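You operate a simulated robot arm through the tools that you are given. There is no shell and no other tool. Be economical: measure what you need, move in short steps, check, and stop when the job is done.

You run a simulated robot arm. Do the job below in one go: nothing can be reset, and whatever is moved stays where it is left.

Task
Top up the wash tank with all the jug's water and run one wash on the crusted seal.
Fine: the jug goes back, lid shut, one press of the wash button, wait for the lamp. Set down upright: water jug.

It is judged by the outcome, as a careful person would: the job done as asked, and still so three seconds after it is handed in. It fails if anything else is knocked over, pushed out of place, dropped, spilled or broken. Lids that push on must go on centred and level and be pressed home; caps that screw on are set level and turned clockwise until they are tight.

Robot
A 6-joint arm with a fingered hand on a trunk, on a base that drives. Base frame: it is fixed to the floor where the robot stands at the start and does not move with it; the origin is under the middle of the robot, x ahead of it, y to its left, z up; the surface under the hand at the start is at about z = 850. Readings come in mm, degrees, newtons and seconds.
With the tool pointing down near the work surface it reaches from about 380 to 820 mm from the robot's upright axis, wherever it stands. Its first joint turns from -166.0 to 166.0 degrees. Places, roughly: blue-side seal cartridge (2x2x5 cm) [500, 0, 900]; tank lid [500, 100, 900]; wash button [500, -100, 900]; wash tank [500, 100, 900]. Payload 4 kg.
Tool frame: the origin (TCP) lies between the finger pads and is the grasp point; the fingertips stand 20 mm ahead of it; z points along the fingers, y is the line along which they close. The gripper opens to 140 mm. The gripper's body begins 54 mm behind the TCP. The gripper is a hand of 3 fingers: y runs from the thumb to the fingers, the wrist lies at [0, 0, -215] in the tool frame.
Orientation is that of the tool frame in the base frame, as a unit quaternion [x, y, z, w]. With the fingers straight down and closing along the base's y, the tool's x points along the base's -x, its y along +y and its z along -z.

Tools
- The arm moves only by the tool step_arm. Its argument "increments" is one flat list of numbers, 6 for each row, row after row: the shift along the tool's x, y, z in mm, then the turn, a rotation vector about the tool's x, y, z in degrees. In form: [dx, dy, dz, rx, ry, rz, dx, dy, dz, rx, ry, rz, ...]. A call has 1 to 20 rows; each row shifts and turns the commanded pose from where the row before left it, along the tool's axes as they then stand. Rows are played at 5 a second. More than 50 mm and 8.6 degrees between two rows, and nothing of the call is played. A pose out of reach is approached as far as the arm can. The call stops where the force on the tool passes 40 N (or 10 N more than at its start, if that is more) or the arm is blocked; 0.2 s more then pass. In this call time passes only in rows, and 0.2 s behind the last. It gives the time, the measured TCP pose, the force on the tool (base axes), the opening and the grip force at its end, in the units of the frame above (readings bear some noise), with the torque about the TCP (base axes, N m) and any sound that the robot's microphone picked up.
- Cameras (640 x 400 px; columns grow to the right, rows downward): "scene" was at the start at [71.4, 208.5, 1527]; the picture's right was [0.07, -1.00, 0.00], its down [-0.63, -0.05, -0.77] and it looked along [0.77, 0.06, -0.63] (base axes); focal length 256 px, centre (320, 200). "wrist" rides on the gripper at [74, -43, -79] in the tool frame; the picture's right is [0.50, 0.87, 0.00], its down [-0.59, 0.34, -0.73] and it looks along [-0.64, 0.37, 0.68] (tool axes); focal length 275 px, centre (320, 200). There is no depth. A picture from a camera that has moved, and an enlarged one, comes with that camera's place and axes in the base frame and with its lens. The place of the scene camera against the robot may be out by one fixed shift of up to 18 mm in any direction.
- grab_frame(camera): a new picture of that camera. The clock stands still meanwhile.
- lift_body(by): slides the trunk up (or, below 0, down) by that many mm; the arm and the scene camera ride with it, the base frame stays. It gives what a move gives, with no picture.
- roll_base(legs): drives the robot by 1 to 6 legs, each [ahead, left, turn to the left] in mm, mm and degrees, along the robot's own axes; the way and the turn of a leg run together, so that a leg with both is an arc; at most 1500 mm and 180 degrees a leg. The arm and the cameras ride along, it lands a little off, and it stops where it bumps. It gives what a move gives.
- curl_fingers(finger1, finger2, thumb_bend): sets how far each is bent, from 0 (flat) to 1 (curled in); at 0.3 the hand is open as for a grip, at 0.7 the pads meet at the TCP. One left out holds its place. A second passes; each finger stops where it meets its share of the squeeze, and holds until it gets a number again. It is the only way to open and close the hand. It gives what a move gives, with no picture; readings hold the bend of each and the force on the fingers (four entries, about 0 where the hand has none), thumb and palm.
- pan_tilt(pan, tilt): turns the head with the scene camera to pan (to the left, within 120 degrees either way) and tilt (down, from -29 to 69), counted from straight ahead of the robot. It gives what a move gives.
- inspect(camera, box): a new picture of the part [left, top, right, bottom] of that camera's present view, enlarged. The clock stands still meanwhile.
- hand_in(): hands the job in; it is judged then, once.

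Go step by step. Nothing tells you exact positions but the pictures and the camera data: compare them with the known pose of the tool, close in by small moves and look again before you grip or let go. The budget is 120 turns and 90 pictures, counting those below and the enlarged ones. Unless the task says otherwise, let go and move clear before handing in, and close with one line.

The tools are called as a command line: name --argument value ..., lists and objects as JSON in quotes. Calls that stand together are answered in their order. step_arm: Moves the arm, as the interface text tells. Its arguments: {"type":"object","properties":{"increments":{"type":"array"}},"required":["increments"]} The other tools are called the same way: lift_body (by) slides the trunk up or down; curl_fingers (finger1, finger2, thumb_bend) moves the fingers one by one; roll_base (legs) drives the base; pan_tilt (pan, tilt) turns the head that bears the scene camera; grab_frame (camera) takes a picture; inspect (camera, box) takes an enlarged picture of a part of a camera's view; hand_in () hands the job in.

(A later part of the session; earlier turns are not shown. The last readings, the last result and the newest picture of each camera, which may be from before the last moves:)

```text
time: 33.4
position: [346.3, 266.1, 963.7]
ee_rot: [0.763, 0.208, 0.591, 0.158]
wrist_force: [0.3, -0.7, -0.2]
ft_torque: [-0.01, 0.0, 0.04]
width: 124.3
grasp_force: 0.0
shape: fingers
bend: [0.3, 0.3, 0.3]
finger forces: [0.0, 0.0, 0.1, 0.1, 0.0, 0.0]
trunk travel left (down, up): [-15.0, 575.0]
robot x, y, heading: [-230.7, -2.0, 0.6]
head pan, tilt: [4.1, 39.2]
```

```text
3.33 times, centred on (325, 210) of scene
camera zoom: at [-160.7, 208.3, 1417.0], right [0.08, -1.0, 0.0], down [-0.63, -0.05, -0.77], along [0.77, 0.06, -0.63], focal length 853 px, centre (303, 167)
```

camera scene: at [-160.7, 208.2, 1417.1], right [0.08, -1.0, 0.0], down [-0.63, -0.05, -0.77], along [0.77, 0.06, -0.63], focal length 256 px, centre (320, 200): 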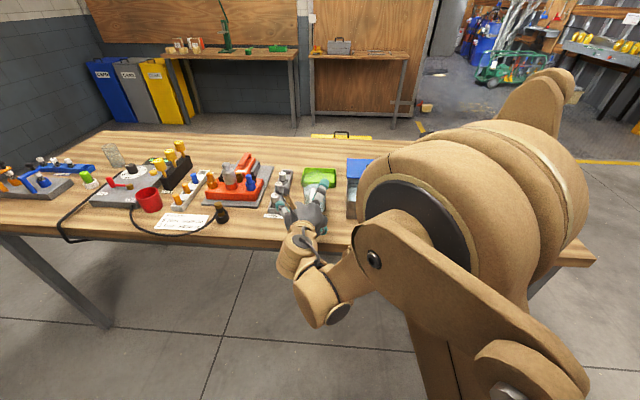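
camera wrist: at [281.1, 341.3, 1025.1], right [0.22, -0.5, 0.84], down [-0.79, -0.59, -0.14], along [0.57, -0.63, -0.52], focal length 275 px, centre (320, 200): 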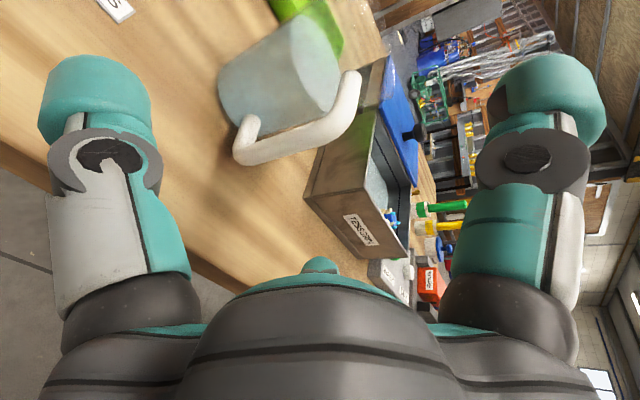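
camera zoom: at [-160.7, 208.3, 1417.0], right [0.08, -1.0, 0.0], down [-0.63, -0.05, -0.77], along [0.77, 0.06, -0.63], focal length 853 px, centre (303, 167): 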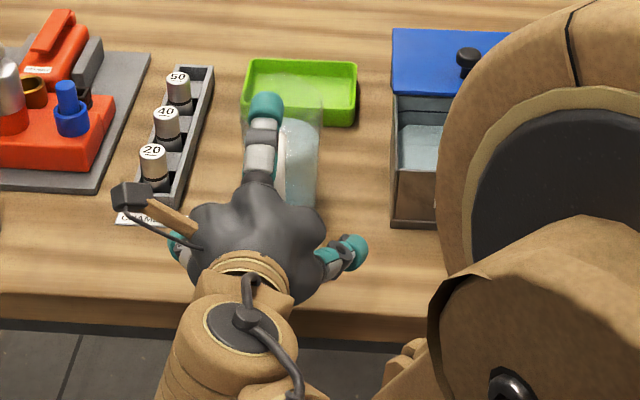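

Jug still stands. I'll zoom in to fix the upper arm of the handle.

inspect --camera "wrist" --box '[200, 0, 400, 180]'

```text
2.22 times, centred on (300, 90) of wrist
camera zoom: at [281.1, 341.3, 1025.1], right [0.22, -0.5, 0.84], down [-0.79, -0.59, -0.14], along [0.57, -0.63, -0.52], focal length 612 px, centre (364, 444)
```

zoom: 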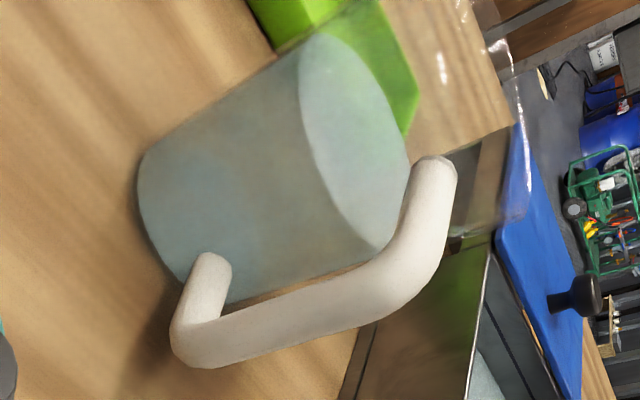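

The upper handle arm runs along x from about 404 to 455 at y≈264, z≈960. I'll level the hand, align it and advance part way.

step_arm --increments '[1, 1.5, 0, -2.5, 4.33, 0, 0.8, 1.3, 0, -2.5, 4.33, 0, 0, 0, 15, 0, 0, 0, 0, 0, 15, 0, 0, 0, 0, 0, 10, 0, 0, 0]'

grab_frame --camera "wrist"

inspect --camera "scene" --box '[250, 150, 400, 270]'

```text
time: 34.5
position: [386.9, 263.7, 964.3]
ee_rot: [0.708, 0.192, 0.657, 0.174]
wrist_force: [-0.8, 0.0, 0.4]
ft_torque: [-0.02, 0.0, 0.02]
width: 124.3
grasp_force: 0.1
shape: fingers
bend: [0.3, 0.3, 0.3]
finger forces: [0.1, 0.0, 0.0, 0.0, 0.0, 0.0]
trunk travel left (down, up): [-15.0, 575.0]
robot x, y, heading: [-230.8, -0.0, 0.5]
head pan, tilt: [4.1, 39.2]
```

```text
50 pictures are left
camera wrist: at [312.4, 338.8, 1012.2], right [0.07, -0.5, 0.86], down [-0.76, -0.59, -0.28], along [0.65, -0.63, -0.42], focal length 275 px, centre (320, 200)
```

wrist: 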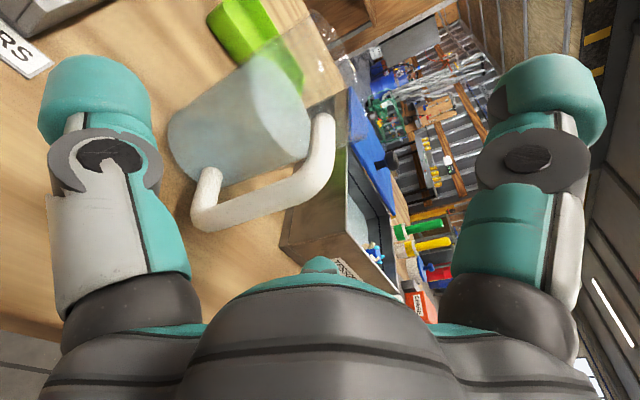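

```text
3.33 times, centred on (325, 210) of scene
camera zoom: at [-160.5, 208.3, 1417.0], right [0.08, -1.0, 0.0], down [-0.63, -0.05, -0.77], along [0.77, 0.06, -0.63], focal length 853 px, centre (303, 167)
```

zoom: 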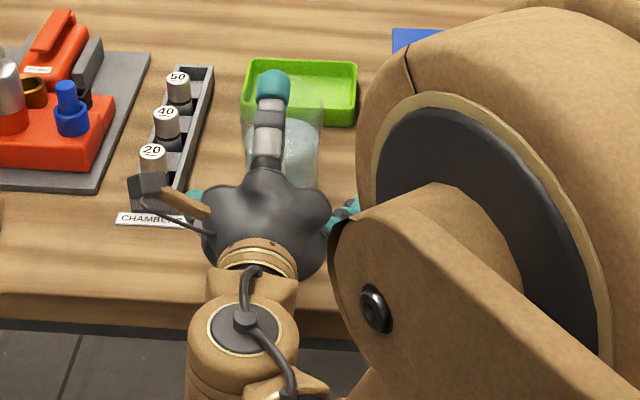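

The tool axis lines up with the handle's upper arm. Advancing to grip depth and pre-closing.

step_arm --increments '[0, 0, 13, 0, 0, 0, 0, 0, 13, 0, 0, 0, 0, 0, 12, 0, 0, 0]'

curl_fingers --finger1 0.55 --finger2 0.55 --thumb_bend 0.55

grab_frame --camera "wrist"

inspect --camera "scene" --box '[250, 150, 400, 270]'

```text
time: 35.4
position: [424.3, 265.2, 960.8]
ee_rot: [0.709, 0.191, 0.656, 0.174]
wrist_force: [-0.7, -0.6, -0.1]
ft_torque: [0.01, -0.02, 0.01]
width: 124.5
grasp_force: 0.0
shape: fingers
bend: [0.3, 0.3, 0.3]
finger forces: [0.0, 0.0, 0.0, 0.0, 0.0, 0.0]
trunk travel left (down, up): [-15.0, 575.0]
robot x, y, heading: [-231.3, -4.9, 0.5]
head pan, tilt: [4.1, 39.2]
```

```text
time: 36.4
position: [424.8, 264.5, 960.9]
ee_rot: [0.708, 0.193, 0.656, 0.174]
wrist_force: [0.5, 0.1, 0.7]
ft_torque: [0.0, 0.03, -0.03]
width: 47.8
grasp_force: 0.0
shape: fingers
bend: [0.55, 0.55, 0.55]
finger forces: [0.1, 0.0, 0.0, 0.0, 0.0, 0.1]
trunk travel left (down, up): [-15.0, 575.0]
robot x, y, heading: [-230.9, -1.3, 0.3]
head pan, tilt: [4.1, 39.2]
```

```text
48 pictures are left
camera wrist: at [349.1, 339.7, 1009.2], right [0.07, -0.5, 0.86], down [-0.76, -0.59, -0.28], along [0.65, -0.63, -0.42], focal length 275 px, centre (320, 200)
```

wrist: 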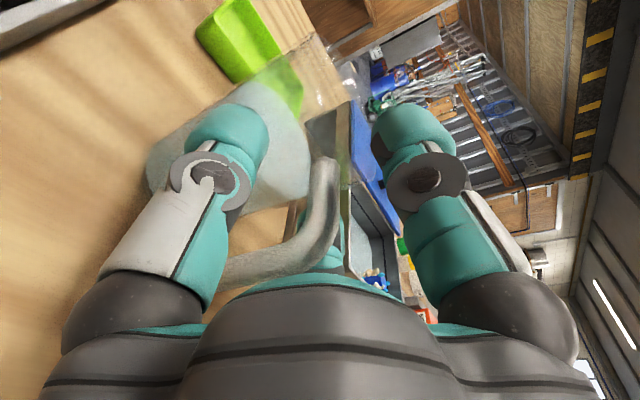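

```text
3.33 times, centred on (325, 210) of scene
camera zoom: at [-160.6, 208.2, 1417.0], right [0.08, -1.0, 0.0], down [-0.63, -0.05, -0.77], along [0.77, 0.06, -0.63], focal length 853 px, centre (303, 167)
```

zoom: 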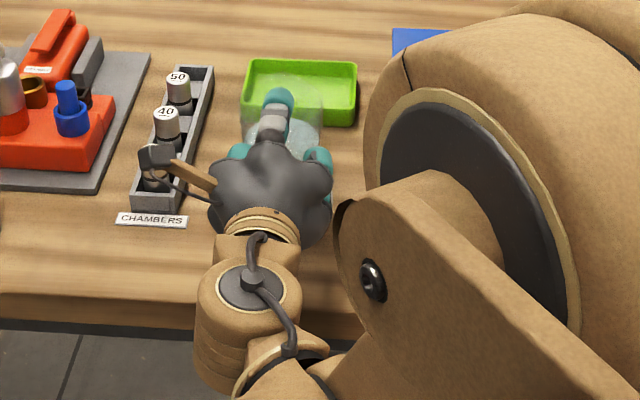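

The handle arm is centred between the digits. Closing.

curl_fingers --finger1 0.9 --finger2 0.9 --thumb_bend 0.9

grab_frame --camera "wrist"

```text
time: 37.4
position: [424.1, 265.2, 960.3]
ee_rot: [0.709, 0.191, 0.656, 0.175]
wrist_force: [-0.6, 0.0, -1.0]
ft_torque: [-0.11, -0.01, -0.07]
width: 13.7
grasp_force: 22.7
shape: fingers
bend: [0.62, 0.65, 0.75]
finger forces: [10.5, 18.7, 0.0, 0.0, 16.7, 0.1]
trunk travel left (down, up): [-15.0, 575.0]
robot x, y, heading: [-231.5, 1.9, 0.3]
head pan, tilt: [4.1, 39.2]
```

```text
46 pictures are left
camera wrist: at [349.1, 339.6, 1009.2], right [0.07, -0.5, 0.86], down [-0.76, -0.59, -0.28], along [0.65, -0.63, -0.42], focal length 275 px, centre (320, 200)
```

wrist: 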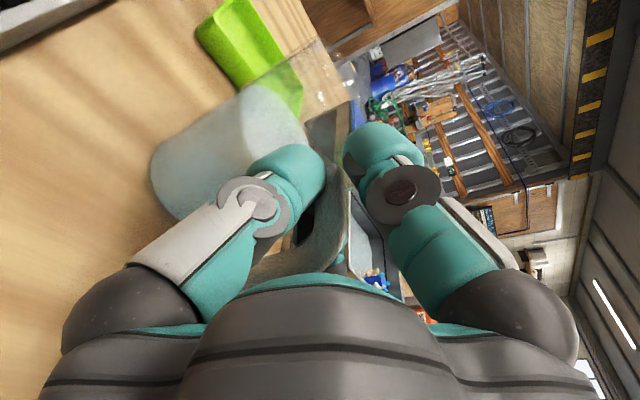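

Solid three-sided grip. Test lift of 15 mm.

step_arm --increments '[4.3, 2.5, 0, 0, 0, 0, 4.3, 2.5, 0, 0, 0, 0, 4.3, 2.5, 0, 0, 0, 0]'

grab_frame --camera "wrist"

inspect --camera "scene" --box '[250, 150, 400, 270]'

```text
time: 38.1
position: [425.5, 266.0, 978.0]
ee_rot: [0.709, 0.192, 0.657, 0.174]
wrist_force: [-0.5, 0.8, -3.7]
ft_torque: [-0.03, 0.17, 0.0]
width: 13.4
grasp_force: 21.8
shape: fingers
bend: [0.62, 0.65, 0.75]
finger forces: [8.5, 18.4, 0.0, 0.0, 17.3, 0.0]
trunk travel left (down, up): [-15.0, 575.0]
robot x, y, heading: [-233.0, 0.4, 0.3]
head pan, tilt: [4.1, 39.2]
```

```text
45 pictures are left
camera wrist: at [350.6, 340.4, 1024.6], right [0.07, -0.5, 0.86], down [-0.76, -0.59, -0.28], along [0.65, -0.63, -0.42], focal length 275 px, centre (320, 200)
```

wrist: 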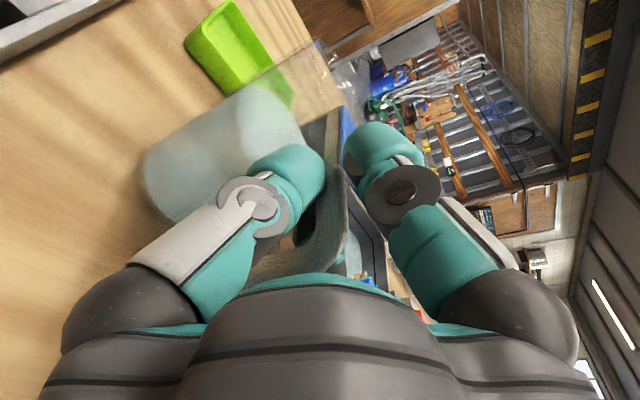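

```text
3.33 times, centred on (325, 210) of scene
camera zoom: at [-160.2, 208.4, 1416.9], right [0.08, -1.0, 0.0], down [-0.63, -0.05, -0.77], along [0.77, 0.06, -0.63], focal length 853 px, centre (303, 167)
```

zoom: 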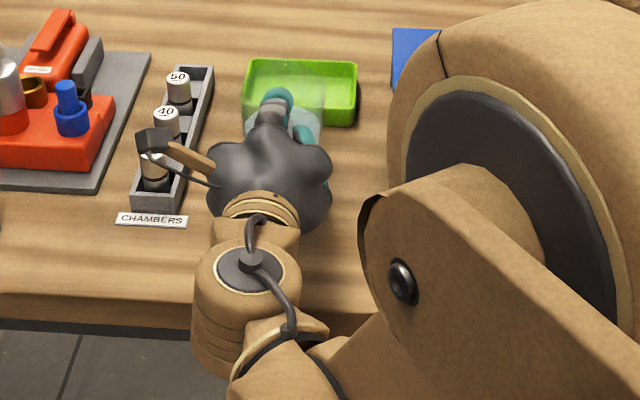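

The jug is lifted and steady at about 0.4 kg. Now I'll raise the trunk so everything is clear.

lift_body --by 125

grab_frame --camera "wrist"

```text
time: 39.7
position: [425.9, 266.5, 1101.2]
ee_rot: [0.708, 0.192, 0.657, 0.174]
wrist_force: [0.3, -0.6, -4.7]
ft_torque: [-0.03, 0.21, 0.0]
width: 13.4
grasp_force: 21.9
shape: fingers
bend: [0.62, 0.65, 0.75]
finger forces: [8.4, 18.5, 0.1, 0.0, 17.2, 0.0]
trunk travel left (down, up): [-140.0, 450.0]
robot x, y, heading: [-231.5, -0.1, 0.3]
head pan, tilt: [4.1, 39.2]
```

```text
43 pictures are left
camera wrist: at [350.8, 340.5, 1149.3], right [0.07, -0.5, 0.86], down [-0.76, -0.59, -0.28], along [0.65, -0.63, -0.42], focal length 275 px, centre (320, 200)
```

wrist: 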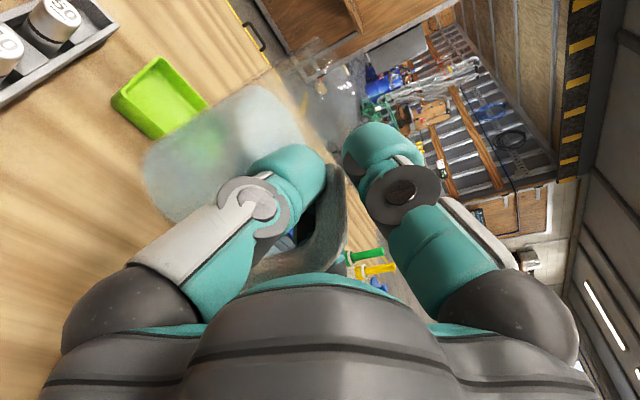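

Stable. I'll pull back a little, then drive right and ahead to bring the jug before the tank.

step_arm --increments '[0, 0, -18, 0, 0, 0, 0, 0, -18, 0, 0, 0, 0, 0, -18, 0, 0, 0, 0, 0, -18, 0, 0, 0, 0, 0, -18, 0, 0, 0]'

roll_base --legs '[[0, -180, 0], [95, 0, 0]]'

grab_frame --camera "scene"

grab_frame --camera "wrist"

```text
time: 40.9
position: [335.2, 265.9, 1107.9]
ee_rot: [0.708, 0.191, 0.657, 0.175]
wrist_force: [-0.3, -0.4, -3.7]
ft_torque: [-0.04, 0.2, 0.0]
width: 13.3
grasp_force: 21.3
shape: fingers
bend: [0.62, 0.65, 0.76]
finger forces: [8.1, 18.4, 0.0, 0.0, 16.9, 0.1]
trunk travel left (down, up): [-140.0, 450.0]
robot x, y, heading: [-229.0, 0.1, 0.4]
head pan, tilt: [4.1, 39.2]
```

```text
time: 43.1
position: [434.0, 89.8, 1106.6]
ee_rot: [0.709, 0.19, 0.656, 0.175]
wrist_force: [0.4, 0.4, -4.2]
ft_torque: [0.0, 0.17, 0.02]
width: 13.1
grasp_force: 21.1
shape: fingers
bend: [0.62, 0.65, 0.76]
finger forces: [7.4, 17.7, 0.0, 0.0, 17.5, 0.1]
trunk travel left (down, up): [-140.0, 450.0]
robot x, y, heading: [-136.0, -178.4, 0.2]
head pan, tilt: [4.1, 39.2]
```

```text
42 pictures are left
camera scene: at [-61.7, 34.1, 1541.8], right [0.08, -1.0, 0.0], down [-0.63, -0.05, -0.77], along [0.77, 0.06, -0.63], focal length 256 px, centre (320, 200)
```

scene: 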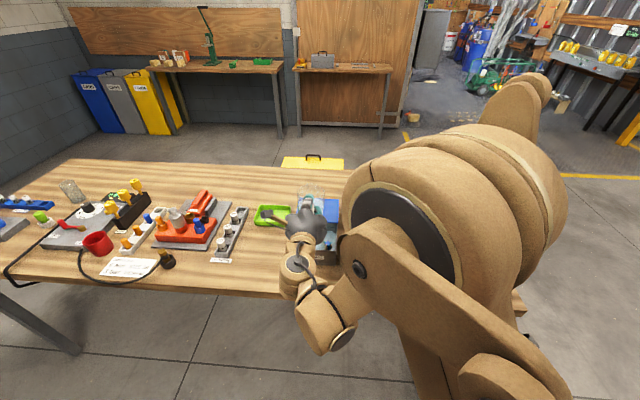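

```text
41 pictures are left
camera wrist: at [358.9, 164.6, 1155.0], right [0.07, -0.5, 0.86], down [-0.76, -0.59, -0.28], along [0.65, -0.63, -0.42], focal length 275 px, centre (320, 200)
```

wrist: 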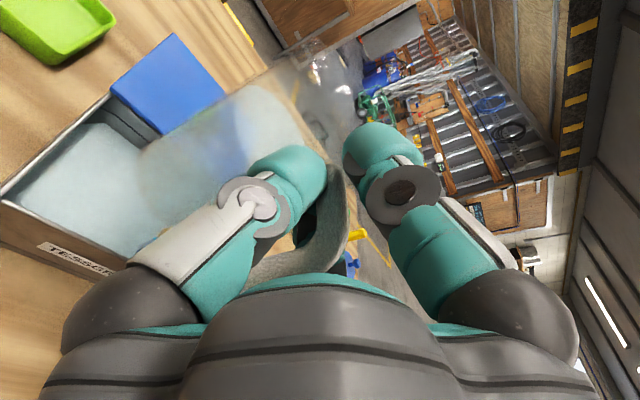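

The jug is now in front of and above the tank: TCP (434, 90, 1107), lip over the opening. I'll tilt forward about base y in stages, shifting so the lip stays over the opening. First to about 42°, before any water flows.

step_arm --increments '[-5.3, -2.4, -1.96, 3, -5.196, 0, -5.44, -2.47, -1.35, 3, -5.196, 0, -5.54, -2.5, -0.72, 3, -5.196, 0, -5.57, -2.55, -0.09, 3, -5.196, 0, -5.56, -2.5, 0.55, 3, -5.196, 0, -5.48, -2.5, 1.18, 3, -5.196, 0, -5.34, -2.4, 1.8, 3, -5.196, 0]'

grab_frame --camera "wrist"

inspect --camera "scene" --box '[230, 150, 390, 270]'

```text
time: 44.7
position: [416.3, 86.2, 1068.1]
ee_rot: [0.897, 0.242, 0.358, 0.095]
wrist_force: [0.7, -0.2, -4.0]
ft_torque: [0.0, -0.04, -0.02]
width: 12.9
grasp_force: 18.9
shape: fingers
bend: [0.62, 0.65, 0.76]
finger forces: [9.0, 15.0, 0.1, 0.1, 15.0, 0.0]
trunk travel left (down, up): [-140.0, 450.0]
robot x, y, heading: [-133.5, -175.6, 0.4]
head pan, tilt: [4.1, 39.2]
```

```text
40 pictures are left
camera wrist: at [393.3, 160.1, 1153.5], right [0.63, -0.5, 0.6], down [-0.75, -0.59, 0.3], along [0.2, -0.64, -0.74], focal length 275 px, centre (320, 200)
```

wrist: 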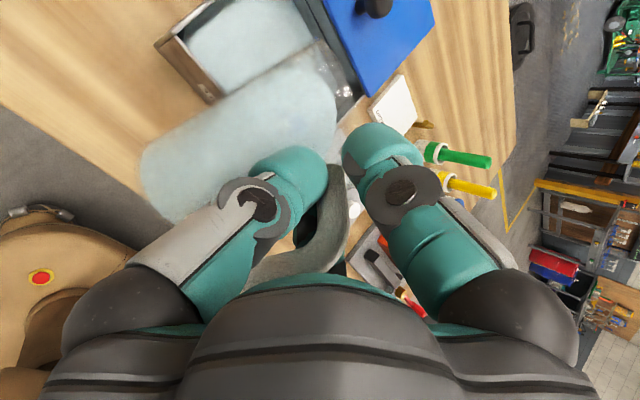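

```text
3.33 times, centred on (310, 210) of scene
camera zoom: at [-63.3, 34.0, 1541.9], right [0.08, -1.0, 0.0], down [-0.63, -0.05, -0.77], along [0.77, 0.06, -0.63], focal length 853 px, centre (353, 167)
```

zoom: 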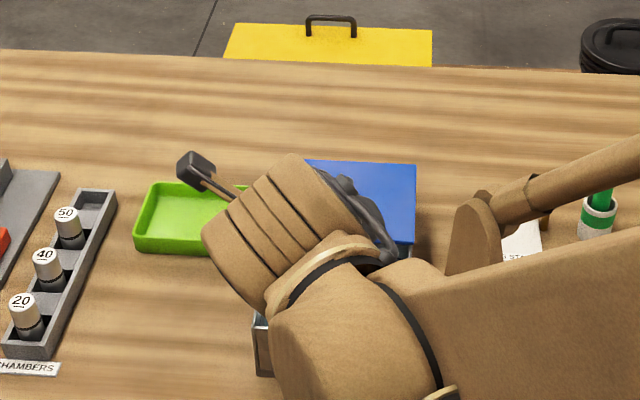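

The tilt is proceeding well and the lip is above the tank opening. I'll continue slowly as the water begins to flow.

step_arm --increments '[0.79, 0.45, 1.67, 1, -1.732, 0, 0.79, 0.45, 1.67, 1, -1.732, 0, 0.79, 0.45, 1.67, 1, -1.732, 0, 0.98, 0.56, 1.52, 1, -1.732, 0, 0.98, 0.56, 1.52, 1, -1.732, 0, 0.98, 0.56, 1.52, 1, -1.732, 0, 1.15, 0.66, 1.35, 1, -1.732, 0, 1.15, 0.66, 1.35, 1, -1.732, 0, 1.15, 0.66, 1.35, 1, -1.732, 0]'

grab_frame --camera "wrist"

```text
time: 46.7
position: [431.4, 86.2, 1062.9]
ee_rot: [0.942, 0.254, 0.212, 0.057]
wrist_force: [0.5, -0.6, -2.6]
ft_torque: [-0.01, -0.13, 0.03]
width: 12.6
grasp_force: 19.2
shape: fingers
bend: [0.62, 0.65, 0.77]
finger forces: [10.5, 13.6, 0.0, 0.0, 14.8, 0.0]
trunk travel left (down, up): [-140.0, 450.0]
robot x, y, heading: [-136.7, -173.5, 0.2]
head pan, tilt: [4.1, 39.2]
```

```text
38 pictures are left
camera wrist: at [437.3, 159.7, 1151.9], right [0.78, -0.5, 0.37], down [-0.62, -0.59, 0.52], along [-0.04, -0.64, -0.77], focal length 275 px, centre (320, 200)
```

wrist: 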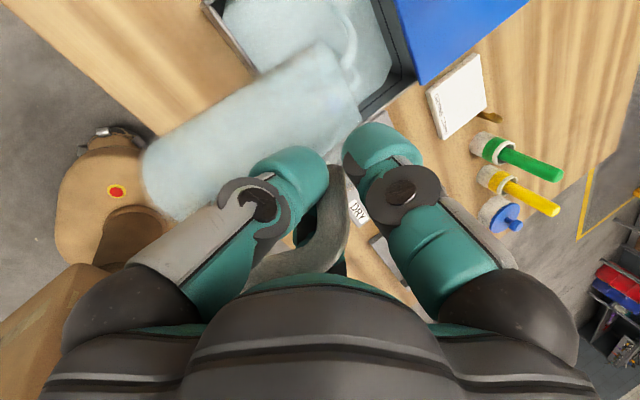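

The stream lands well inside the tank at about x=534. Continuing to 90° with the lip held slightly further front.

step_arm --increments '[1.32, 2.83, 0, 0, 0, 0]'

step_arm --increments '[2.6, 1.5, 1.5, 1.25, -2.165, 0, 2.7, 1.55, 1.4, 1.25, -2.165, 0, 2.8, 1.6, 1.2, 1.25, -2.165, 0, 2.8, 1.6, 1.1, 1.25, -2.165, 0, 2.9, 1.7, 0.9, 1.25, -2.165, 0, 2.9, 1.7, 0.8, 1.25, -2.165, 0, 3, 1.75, 0.6, 1.25, -2.165, 0, 3, 1.75, 0.5, 1.25, -2.165, 0, 3.1, 1.8, 0.4, 1.25, -2.165, 0, 3.1, 1.8, 0.3, 1.25, -2.165, 0, 3.1, 1.8, 0.1, 1.25, -2.165, 0, 3.1, 1.8, 0, 1.25, -2.165, 0]'

grab_frame --camera "wrist"

```text
time: 47.1
position: [434.0, 82.5, 1063.8]
ee_rot: [0.942, 0.254, 0.214, 0.057]
wrist_force: [0.3, 0.4, -3.0]
ft_torque: [0.0, -0.1, -0.02]
width: 12.5
grasp_force: 19.7
shape: fingers
bend: [0.62, 0.65, 0.77]
finger forces: [10.4, 13.7, 0.0, 0.0, 14.8, 0.0]
trunk travel left (down, up): [-140.0, 450.0]
robot x, y, heading: [-136.1, -174.5, 0.4]
head pan, tilt: [4.1, 39.2]
```

```text
time: 49.7
position: [475.2, 82.4, 1063.8]
ee_rot: [0.965, 0.26, -0.039, -0.011]
wrist_force: [0.7, 0.5, -0.5]
ft_torque: [0.03, -0.02, 0.04]
width: 12.6
grasp_force: 20.1
shape: fingers
bend: [0.62, 0.65, 0.77]
finger forces: [10.5, 15.0, 0.1, 0.0, 14.9, 0.1]
trunk travel left (down, up): [-140.0, 450.0]
robot x, y, heading: [-134.8, -176.1, 0.1]
head pan, tilt: [4.1, 39.2]
```

```text
37 pictures are left
camera wrist: at [526.0, 157.7, 1138.1], right [0.86, -0.5, -0.07], down [-0.28, -0.59, 0.76], along [-0.42, -0.64, -0.65], focal length 275 px, centre (320, 200)
```

wrist: 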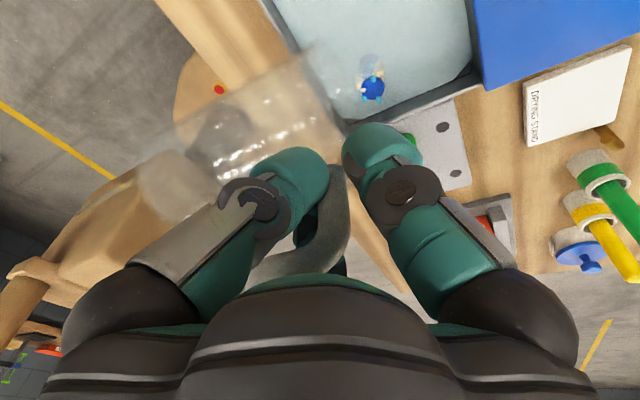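

Almost empty. I'll tilt to about 114° and hold a moment to drain the last.

step_arm --increments '[4.3, 2.5, -0.4, 1.5, -2.6, 0, 4.3, 2.5, -0.6, 1.5, -2.6, 0, 4.3, 2.45, -0.9, 1.5, -2.6, 0, 4.2, 2.4, -1.1, 1.5, -2.6, 0, 4.2, 2.4, -1.3, 1.5, -2.6, 0, 4.1, 2.35, -1.5, 1.5, -2.6, 0, 4, 2.3, -1.8, 1.5, -2.6, 0, 4, 2.3, -2, 1.5, -2.6, 0, 0, 0, 0, 0, 0, 0, 0, 0, 0, 0, 0, 0, 0, 0, 0, 0, 0, 0, 0, 0, 0, 0, 0, 0, 0, 0, 0, 0, 0, 0, 0, 0, 0, 0, 0, 0, 0, 0, 0, 0, 0, 0, 0, 0, 0, 0, 0, 0]'

grab_frame --camera "wrist"

```text
time: 53.1
position: [515.3, 86.5, 1062.6]
ee_rot: [0.939, 0.252, -0.224, -0.063]
wrist_force: [-0.2, 0.5, -1.2]
ft_torque: [0.0, -0.03, 0.02]
width: 12.3
grasp_force: 20.4
shape: fingers
bend: [0.62, 0.65, 0.77]
finger forces: [10.6, 14.8, 0.0, 0.1, 15.1, 0.0]
trunk travel left (down, up): [-140.0, 450.0]
robot x, y, heading: [-133.0, -170.2, 0.1]
head pan, tilt: [4.1, 39.2]
```

```text
36 pictures are left
camera wrist: at [590.5, 160.3, 1113.6], right [0.77, -0.5, -0.4], down [0.03, -0.59, 0.8], along [-0.64, -0.63, -0.44], focal length 275 px, centre (320, 200)
```

wrist: 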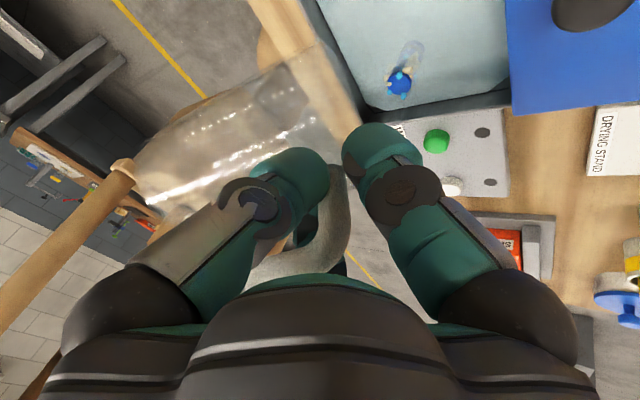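

The jug is empty. I'll raise and tilt back upright in place.

step_arm --increments '[-10.2, -5.9, -22, 0, 0, 0, -10.2, -5.9, -22, 0, 0, 0]'

step_arm --increments '[0, 0, 0, -2.96, 5.127, 0, 0, 0, 0, -2.96, 5.127, 0, 0, 0, 0, -2.96, 5.127, 0, 0, 0, 0, -2.96, 5.127, 0, 0, 0, 0, -2.96, 5.127, 0, 0, 0, 0, -2.96, 5.127, 0, 0, 0, 0, -2.96, 5.127, 0, 0, 0, 0, -2.96, 5.127, 0, 0, 0, 0, -2.96, 5.127, 0, 0, 0, 0, -2.96, 5.127, 0, 0, 0, 0, -2.96, 5.127, 0, 0, 0, 0, -2.96, 5.127, 0, 0, 0, 0, -2.96, 5.127, 0, 0, 0, 0, -2.96, 5.127, 0, 0, 0, 0, -2.96, 5.127, 0, 0, 0, 0, -2.96, 5.127, 0, 0, 0, 0, -2.96, 5.127, 0, 0, 0, 0, -2.96, 5.127, 0, 0, 0, 0, -2.96, 5.127, 0]'

grab_frame --camera "wrist"

```text
time: 53.7
position: [515.1, 86.4, 1112.6]
ee_rot: [0.939, 0.252, -0.225, -0.064]
wrist_force: [0.1, -0.1, -1.0]
ft_torque: [-0.02, -0.08, 0.0]
width: 12.5
grasp_force: 20.5
shape: fingers
bend: [0.62, 0.65, 0.77]
finger forces: [10.6, 14.9, 0.0, 0.0, 15.1, 0.1]
trunk travel left (down, up): [-140.0, 450.0]
robot x, y, heading: [-135.5, -174.7, 0.2]
head pan, tilt: [4.1, 39.2]
```

```text
time: 57.7
position: [516.9, 84.8, 1113.8]
ee_rot: [0.717, 0.192, 0.648, 0.172]
wrist_force: [-1.0, 0.3, -0.7]
ft_torque: [0.0, 0.05, 0.02]
width: 11.5
grasp_force: 19.2
shape: fingers
bend: [0.63, 0.65, 0.78]
finger forces: [7.6, 15.7, 0.0, 0.0, 14.7, 0.0]
trunk travel left (down, up): [-140.0, 450.0]
robot x, y, heading: [-132.3, -171.4, 0.2]
head pan, tilt: [4.1, 39.2]
```

```text
35 pictures are left
camera wrist: at [443.7, 159.5, 1163.9], right [0.09, -0.5, 0.86], down [-0.76, -0.59, -0.26], along [0.64, -0.63, -0.43], focal length 275 px, centre (320, 200)
```

wrist: 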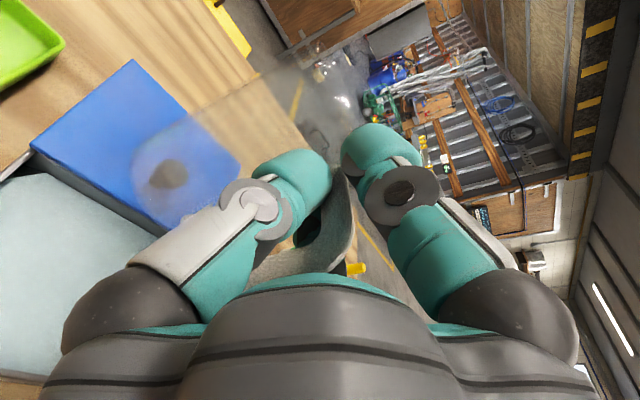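

Upright again. I'll drive back to the jug's home spot.

step_arm --increments '[0, 0, 0, -0.7, 1.21, 0]'

roll_base --legs '[[-94, 0, 0], [0, 178, 0]]'

lift_body --by -125

grab_frame --camera "wrist"

grab_frame --camera "scene"

```text
time: 58.1
position: [517.1, 85.1, 1113.7]
ee_rot: [0.709, 0.191, 0.656, 0.174]
wrist_force: [-0.2, -1.4, -0.7]
ft_torque: [-0.01, 0.02, -0.01]
width: 11.3
grasp_force: 19.0
shape: fingers
bend: [0.63, 0.65, 0.78]
finger forces: [7.7, 15.6, 0.0, 0.0, 14.7, 0.0]
trunk travel left (down, up): [-140.0, 450.0]
robot x, y, heading: [-132.5, -173.3, 0.2]
head pan, tilt: [4.1, 39.2]
```

```text
time: 60.3
position: [421.4, 257.2, 1113.3]
ee_rot: [0.71, 0.19, 0.655, 0.177]
wrist_force: [0.0, 0.1, -0.4]
ft_torque: [0.02, 0.01, -0.05]
width: 11.4
grasp_force: 18.5
shape: fingers
bend: [0.63, 0.65, 0.78]
finger forces: [7.6, 15.8, 0.0, 0.1, 14.7, 0.0]
trunk travel left (down, up): [-140.0, 450.0]
robot x, y, heading: [-233.3, -1.9, 0.2]
head pan, tilt: [4.1, 39.2]
```

```text
time: 61.9
position: [420.8, 256.5, 989.1]
ee_rot: [0.71, 0.19, 0.655, 0.176]
wrist_force: [-0.5, 0.1, -0.5]
ft_torque: [-0.03, 0.0, -0.02]
width: 11.6
grasp_force: 19.1
shape: fingers
bend: [0.63, 0.65, 0.78]
finger forces: [7.5, 15.8, 0.1, 0.0, 14.6, 0.0]
trunk travel left (down, up): [-15.0, 575.0]
robot x, y, heading: [-229.3, 0.6, 0.3]
head pan, tilt: [4.1, 39.2]
```

```text
34 pictures are left
camera wrist: at [346.4, 330.5, 1037.0], right [0.07, -0.5, 0.86], down [-0.76, -0.59, -0.28], along [0.65, -0.64, -0.42], focal length 275 px, centre (320, 200)
```

wrist: 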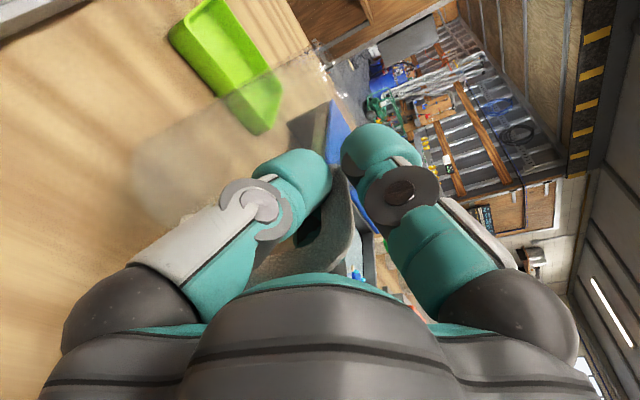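

```text
33 pictures are left
camera scene: at [-159.8, 207.5, 1417.1], right [0.07, -1.0, 0.0], down [-0.63, -0.05, -0.77], along [0.77, 0.06, -0.63], focal length 256 px, centre (320, 200)
```

scene: 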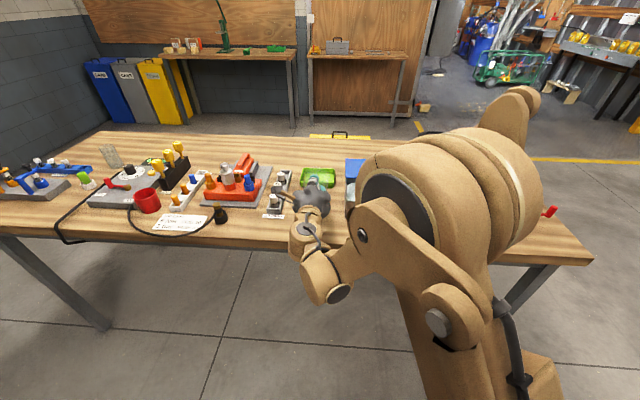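

I'll shift 8 mm left and descend carefully.

step_arm --increments '[2, -3.5, 1.5, 0, 0, 0, 2, -3.5, 1.5, 0, 0, 0, -6.9, -4, 0, 0, 0, 0, -6.9, -4, 0, 0, 0, 0]'

inspect --camera "wrist" --box '[100, 40, 380, 260]'

inspect --camera "scene" --box '[250, 150, 400, 270]'

```text
time: 62.9
position: [422.1, 264.5, 972.4]
ee_rot: [0.71, 0.19, 0.655, 0.175]
wrist_force: [0.7, 0.6, -0.5]
ft_torque: [-0.02, 0.01, 0.0]
width: 11.2
grasp_force: 18.6
shape: fingers
bend: [0.63, 0.65, 0.78]
finger forces: [7.6, 15.9, 0.0, 0.0, 14.6, 0.0]
trunk travel left (down, up): [-15.0, 575.0]
robot x, y, heading: [-232.0, 1.1, 0.3]
head pan, tilt: [4.1, 39.2]
```

```text
1.82 times, centred on (240, 150) of wrist
camera zoom: at [347.8, 338.1, 1020.6], right [0.07, -0.5, 0.86], down [-0.76, -0.59, -0.28], along [0.65, -0.64, -0.42], focal length 500 px, centre (466, 291)
```

zoom: 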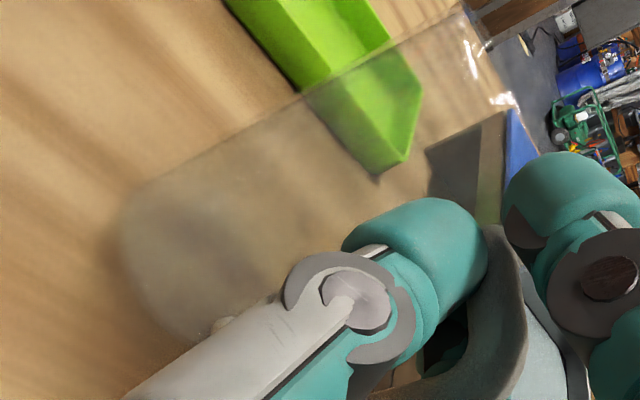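

```text
3.33 times, centred on (325, 210) of scene
camera zoom: at [-159.7, 207.6, 1417.0], right [0.07, -1.0, 0.0], down [-0.63, -0.05, -0.77], along [0.77, 0.06, -0.63], focal length 853 px, centre (303, 167)
```

zoom: 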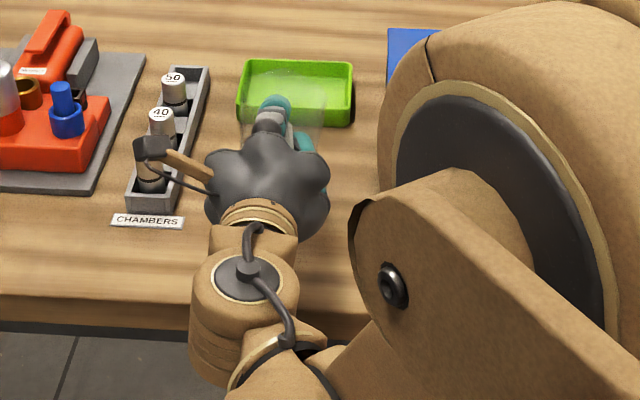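

step_arm --increments '[-2.6, -1.5, 0, 0, 0, 0, -2.6, -1.5, 0, 0, 0, 0]'

step_arm --increments '[-1.7, -1, 0, 0, 0, 0, -1.7, -1, 0, 0, 0, 0]'

```text
time: 63.5
position: [420.8, 263.6, 966.4]
ee_rot: [0.71, 0.189, 0.655, 0.177]
wrist_force: [-1.0, 0.0, 2.1]
ft_torque: [-0.04, -0.13, -0.01]
width: 11.4
grasp_force: 19.9
shape: fingers
bend: [0.63, 0.65, 0.78]
finger forces: [9.9, 14.8, 0.0, 0.0, 14.7, 0.0]
trunk travel left (down, up): [-15.0, 575.0]
robot x, y, heading: [-230.8, -2.2, 0.0]
head pan, tilt: [4.1, 39.2]
```

```text
time: 64.0
position: [420.7, 263.6, 964.0]
ee_rot: [0.709, 0.19, 0.656, 0.176]
wrist_force: [-4.8, 2.0, 15.4]
ft_torque: [-0.05, -0.51, 0.1]
width: 12.1
grasp_force: 22.3
shape: fingers
bend: [0.62, 0.65, 0.78]
finger forces: [21.2, 10.7, 0.1, 0.0, 12.6, 0.1]
trunk travel left (down, up): [-15.0, 575.0]
robot x, y, heading: [-228.3, 2.3, 0.0]
head pan, tilt: [4.1, 39.2]
```

The base meets the bench about flat. I'll ease the pressure by 2 mm and release.

step_arm --increments '[1.5, 0.9, 0, 0, 0, 0]'

curl_fingers --finger1 0.55 --finger2 0.55 --thumb_bend 0.55

grab_frame --camera "wrist"

```text
time: 64.5
position: [421.3, 263.3, 965.1]
ee_rot: [0.71, 0.19, 0.655, 0.176]
wrist_force: [-3.3, 2.0, 8.0]
ft_torque: [0.02, -0.23, 0.09]
width: 12.5
grasp_force: 20.3
shape: fingers
bend: [0.62, 0.65, 0.78]
finger forces: [14.9, 13.4, 0.0, 0.0, 12.6, 0.0]
trunk travel left (down, up): [-15.0, 575.0]
robot x, y, heading: [-228.8, -5.7, 0.0]
head pan, tilt: [4.1, 39.2]
```

```text
time: 65.5
position: [421.2, 263.2, 964.8]
ee_rot: [0.71, 0.19, 0.655, 0.176]
wrist_force: [1.5, -0.5, 0.0]
ft_torque: [0.02, 0.03, 0.01]
width: 47.5
grasp_force: 0.0
shape: fingers
bend: [0.55, 0.55, 0.55]
finger forces: [0.0, 0.0, 0.0, 0.0, 0.0, 0.0]
trunk travel left (down, up): [-15.0, 575.0]
robot x, y, heading: [-230.9, -3.7, 0.0]
head pan, tilt: [4.1, 39.2]
```

```text
30 pictures are left
camera wrist: at [347.7, 337.9, 1012.7], right [0.07, -0.5, 0.86], down [-0.76, -0.59, -0.28], along [0.65, -0.64, -0.42], focal length 275 px, centre (320, 200)
```

wrist: 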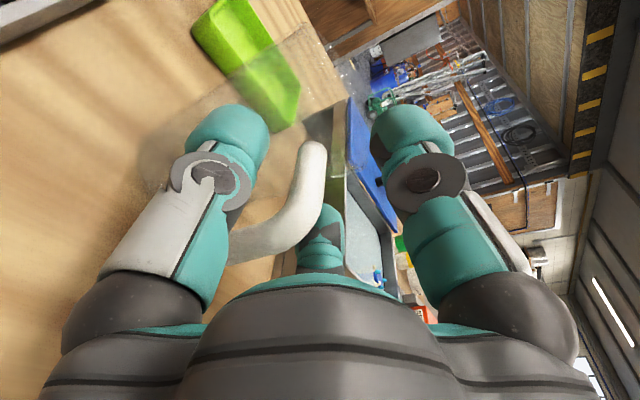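

The jug stands on its own. Opening fully and backing straight out.

curl_fingers --finger1 0.3 --finger2 0.3 --thumb_bend 0.3

step_arm --increments '[0, 0, -15, 0, 0, 0, 0, 0, -25, 0, 0, 0, 0, 0, -25, 0, 0, 0, 0, 0, -25, 0, 0, 0]'

lift_body --by 150

grab_frame --camera "wrist"

grab_frame --camera "scene"

```text
time: 66.5
position: [423.0, 263.4, 964.5]
ee_rot: [0.71, 0.189, 0.655, 0.176]
wrist_force: [-0.9, 1.0, 0.2]
ft_torque: [-0.02, 0.0, 0.01]
width: 124.2
grasp_force: 0.0
shape: fingers
bend: [0.3, 0.3, 0.3]
finger forces: [0.0, 0.1, 0.0, 0.0, 0.1, 0.0]
trunk travel left (down, up): [-15.0, 575.0]
robot x, y, heading: [-233.0, -1.2, 0.0]
head pan, tilt: [4.1, 39.2]
```

```text
time: 67.5
position: [334.1, 260.1, 972.1]
ee_rot: [0.709, 0.189, 0.656, 0.176]
wrist_force: [0.4, 0.1, -0.3]
ft_torque: [0.02, 0.02, -0.01]
width: 123.9
grasp_force: 0.1
shape: fingers
bend: [0.3, 0.3, 0.3]
finger forces: [0.0, 0.1, 0.0, 0.0, 0.0, 0.0]
trunk travel left (down, up): [-15.0, 575.0]
robot x, y, heading: [-233.8, -2.0, -0.0]
head pan, tilt: [4.1, 39.2]
```

```text
time: 69.2
position: [334.6, 260.5, 1122.4]
ee_rot: [0.71, 0.19, 0.655, 0.176]
wrist_force: [0.0, -0.1, -0.3]
ft_torque: [-0.04, -0.01, 0.02]
width: 124.1
grasp_force: 0.1
shape: fingers
bend: [0.3, 0.3, 0.3]
finger forces: [0.0, 0.0, 0.0, 0.0, 0.0, 0.1]
trunk travel left (down, up): [-165.0, 425.0]
robot x, y, heading: [-229.6, 1.0, 0.2]
head pan, tilt: [4.1, 39.2]
```

```text
29 pictures are left
camera wrist: at [259.4, 336.4, 1170.0], right [0.07, -0.5, 0.86], down [-0.76, -0.59, -0.28], along [0.65, -0.64, -0.42], focal length 275 px, centre (320, 200)
```

wrist: 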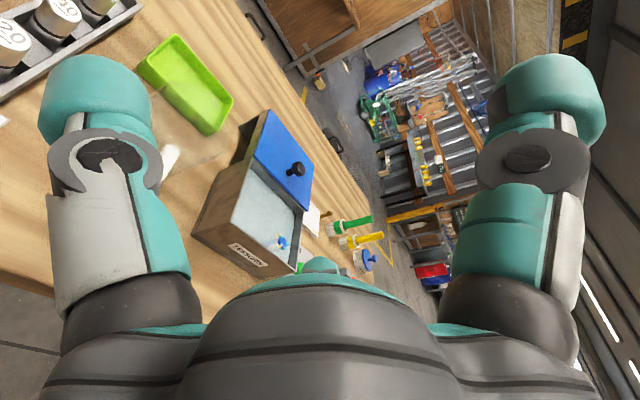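

```text
28 pictures are left
camera scene: at [-159.8, 207.6, 1566.9], right [0.07, -1.0, 0.0], down [-0.63, -0.05, -0.77], along [0.77, 0.06, -0.63], focal length 256 px, centre (320, 200)
```

scene: 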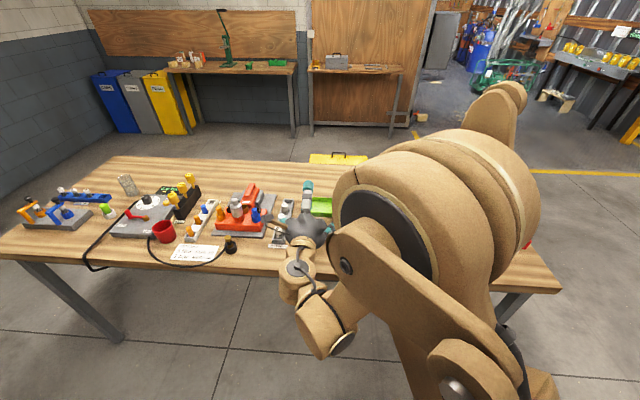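

The jug is back in place. Next: turn the hand down and drive forward again to shut the lid.

step_arm --increments '[0, 0, 0, 3.05, -5.28, 0, 0, 0, 0, 3.05, -5.28, 0, 0, 0, 0, 3.05, -5.28, 0, 0, 0, 0, 3.05, -5.28, 0, 0, 0, 0, 3.05, -5.28, 0, 0, 0, 0, 3.05, -5.28, 0, 0, 0, 0, 3.05, -5.28, 0, 0, 0, 0, 3.05, -5.28, 0, 0, 0, 0, 3.05, -5.28, 0, 0, 0, 0, 3.05, -5.28, 0, 0, 0, 0, 3.05, -5.28, 0, 0, 0, 0, 3.05, -5.28, 0, 0, 0, 0, 3.05, -5.28, 0, 0, 0, 0, 3.05, -5.28, 0]'

roll_base --legs '[[220, 0, 0]]'

grab_frame --camera "scene"

```text
time: 72.2
position: [333.6, 260.5, 1120.8]
ee_rot: [0.966, 0.259, -0.001, 0.0]
wrist_force: [-0.4, -0.1, 0.3]
ft_torque: [0.03, 0.03, 0.0]
width: 124.2
grasp_force: 0.2
shape: fingers
bend: [0.3, 0.3, 0.3]
finger forces: [0.0, 0.0, 0.1, 0.0, 0.0, 0.0]
trunk travel left (down, up): [-165.0, 425.0]
robot x, y, heading: [-231.2, 1.0, 0.2]
head pan, tilt: [4.1, 39.2]
```

```text
time: 73.9
position: [556.8, 259.0, 1119.8]
ee_rot: [0.966, 0.257, -0.001, 0.001]
wrist_force: [0.1, -0.2, 0.0]
ft_torque: [-0.01, 0.02, -0.02]
width: 124.1
grasp_force: 0.0
shape: fingers
bend: [0.3, 0.3, 0.3]
finger forces: [0.1, 0.0, 0.1, 0.0, 0.1, 0.0]
trunk travel left (down, up): [-165.0, 425.0]
robot x, y, heading: [-4.8, -2.4, 0.1]
head pan, tilt: [4.1, 39.2]
```

```text
27 pictures are left
camera scene: at [63.7, 207.6, 1566.9], right [0.07, -1.0, 0.0], down [-0.63, -0.05, -0.77], along [0.77, 0.05, -0.63], focal length 256 px, centre (320, 200)
```

scene: 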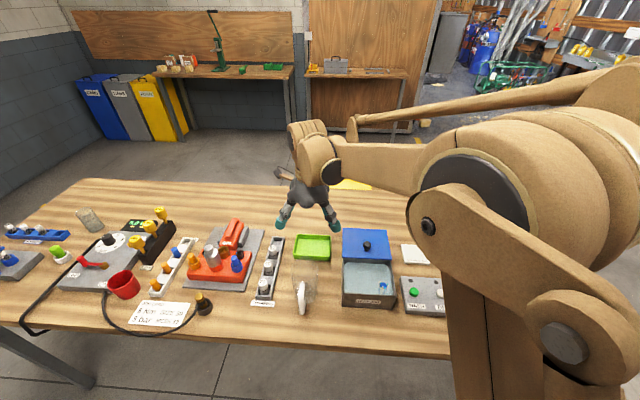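

step_arm --increments '[-9.65, 34.7, 5, 0, 0, 0, -9.65, 34.7, 10, 0, 0, 0, -9.65, 34.7, 20, 0, 0, 0, -9.65, 34.7, 20, 0, 0, 0, -9.65, 34.7, 25, 0, 0, 0, 0, 0, 20, 0, 0, 0, 0, 0, 20, 0, 0, 0]'

grab_frame --camera "wrist"

```text
time: 75.5
position: [601.8, 83.1, 998.4]
ee_rot: [0.966, 0.257, 0.001, 0.0]
wrist_force: [-0.2, 0.0, -0.2]
ft_torque: [-0.02, -0.01, 0.01]
width: 124.1
grasp_force: 0.1
shape: fingers
bend: [0.3, 0.3, 0.3]
finger forces: [0.1, 0.1, 0.0, 0.0, 0.0, 0.0]
trunk travel left (down, up): [-165.0, 425.0]
robot x, y, heading: [-11.1, -1.2, -0.1]
head pan, tilt: [4.1, 39.2]
```

```text
26 pictures are left
camera wrist: at [644.7, 157.9, 1077.2], right [0.86, -0.5, 0.0], down [-0.34, -0.59, 0.73], along [-0.37, -0.64, -0.68], focal length 275 px, centre (320, 200)
```

wrist: 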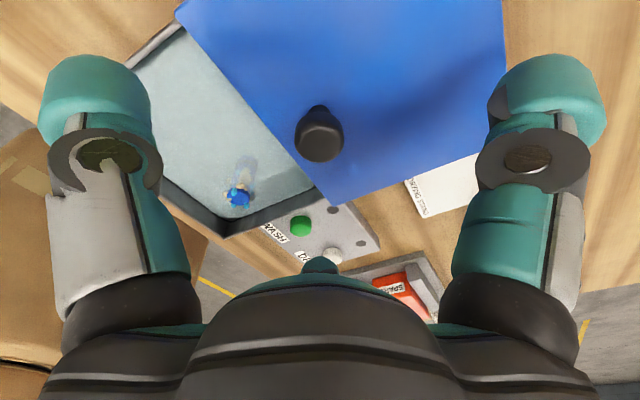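

Aligned over the knob. Descending and gripping it.

step_arm --increments '[0, 0, 13, 0, 0, 0, 0, 0, 13, 0, 0, 0, 0, 0, 13, 0, 0, 0]'

curl_fingers --finger1 0.7 --finger2 0.7 --thumb_bend 0.7

```text
time: 76.3
position: [601.1, 84.2, 961.2]
ee_rot: [0.966, 0.257, 0.001, 0.001]
wrist_force: [0.4, -0.6, 0.3]
ft_torque: [-0.03, 0.01, 0.04]
width: 124.3
grasp_force: 0.0
shape: fingers
bend: [0.3, 0.3, 0.3]
finger forces: [0.0, 0.1, 0.0, 0.0, 0.0, 0.0]
trunk travel left (down, up): [-165.0, 425.0]
robot x, y, heading: [-8.1, 0.6, 0.4]
head pan, tilt: [4.1, 39.2]
```

```text
time: 77.3
position: [600.8, 84.8, 961.5]
ee_rot: [0.966, 0.257, 0.0, -0.001]
wrist_force: [-1.0, 0.7, -5.5]
ft_torque: [-0.03, -0.01, -0.04]
width: 19.3
grasp_force: 13.7
shape: fingers
bend: [0.64, 0.65, 0.65]
finger forces: [8.3, 7.9, 0.0, 0.1, 11.7, 0.1]
trunk travel left (down, up): [-165.0, 425.0]
robot x, y, heading: [-8.6, -2.7, 0.0]
head pan, tilt: [4.1, 39.2]
```

step_arm --increments '[-8.66, -5, 0, 0, 0, 0, -8.66, -5, 0, 0, 0, 0, -8.66, -5, 0, 0, 0, 0, -8.66, -5, 0, 0, 0, 0, -8.66, -5, 0, 0, 0, 0, -8.66, -5, 0, 0, 0, 0, -8.66, -5, 0, 0, 0, 0, -8.66, -5, 0, 0, 0, 0, -8.66, -5, 0, 0, 0, 0, -8.66, -5, 0, 0, 0, 0, -8.66, -5, 0, 0, 0, 0]'

step_arm --increments '[-3.5, -2, 0, 0, 0, 0, -2.6, -1.5, 0, 0, 0, 0]'

grab_frame --camera "wrist"

```text
time: 79.7
position: [490.4, 83.5, 960.5]
ee_rot: [0.966, 0.257, -0.001, 0.0]
wrist_force: [-0.4, 0.0, -2.0]
ft_torque: [-0.04, 0.02, -0.02]
width: 19.2
grasp_force: 14.6
shape: fingers
bend: [0.64, 0.65, 0.65]
finger forces: [8.6, 9.4, 0.0, 0.0, 11.6, 0.0]
trunk travel left (down, up): [-165.0, 425.0]
robot x, y, heading: [-7.5, -2.5, 0.1]
head pan, tilt: [4.1, 39.2]
```

```text
time: 80.3
position: [482.9, 84.7, 961.8]
ee_rot: [0.966, 0.257, 0.0, 0.0]
wrist_force: [1.7, -2.7, -6.3]
ft_torque: [-0.08, -0.03, 0.02]
width: 19.2
grasp_force: 14.8
shape: fingers
bend: [0.64, 0.65, 0.65]
finger forces: [8.9, 9.5, 0.0, 0.0, 11.1, 0.1]
trunk travel left (down, up): [-165.0, 425.0]
robot x, y, heading: [-9.4, 1.8, -0.1]
head pan, tilt: [4.1, 39.2]
```

```text
25 pictures are left
camera wrist: at [527.5, 159.1, 1040.1], right [0.86, -0.5, 0.0], down [-0.34, -0.59, 0.73], along [-0.37, -0.64, -0.68], focal length 275 px, centre (320, 200)
```

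wrist: 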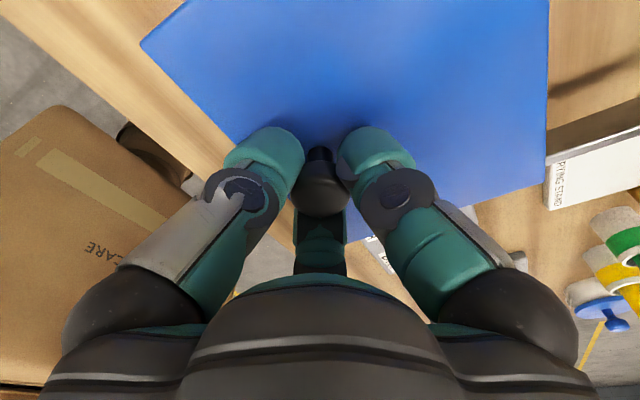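

step_arm --increments '[-1.7, -1, 0, 0, 0, 0, -1.7, -1, 0, 0, 0, 0]'

inspect --camera "scene" --box '[280, 200, 480, 330]'

```text
time: 80.9
position: [478.9, 83.9, 961.0]
ee_rot: [0.966, 0.257, 0.001, 0.0]
wrist_force: [0.0, 0.9, -5.9]
ft_torque: [-0.01, -0.05, 0.0]
width: 19.0
grasp_force: 15.0
shape: fingers
bend: [0.64, 0.65, 0.65]
finger forces: [8.9, 8.6, 0.1, 0.0, 12.1, 0.0]
trunk travel left (down, up): [-165.0, 425.0]
robot x, y, heading: [-10.4, -2.4, 0.1]
head pan, tilt: [4.1, 39.2]
```

```text
3.08 times, centred on (380, 265) of scene
camera zoom: at [62.8, 207.6, 1566.9], right [0.07, -1.0, 0.0], down [-0.63, -0.05, -0.77], along [0.77, 0.06, -0.63], focal length 787 px, centre (135, 0)
```

zoom: 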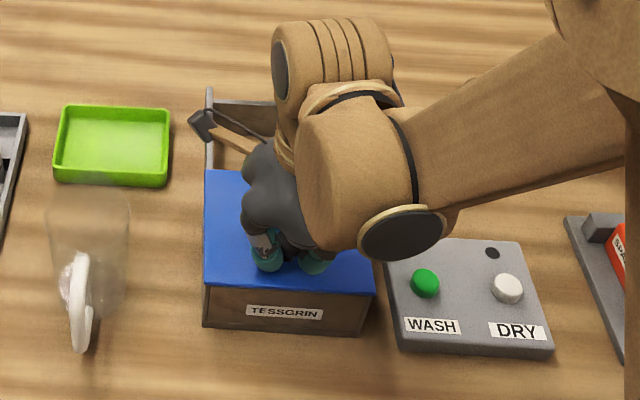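

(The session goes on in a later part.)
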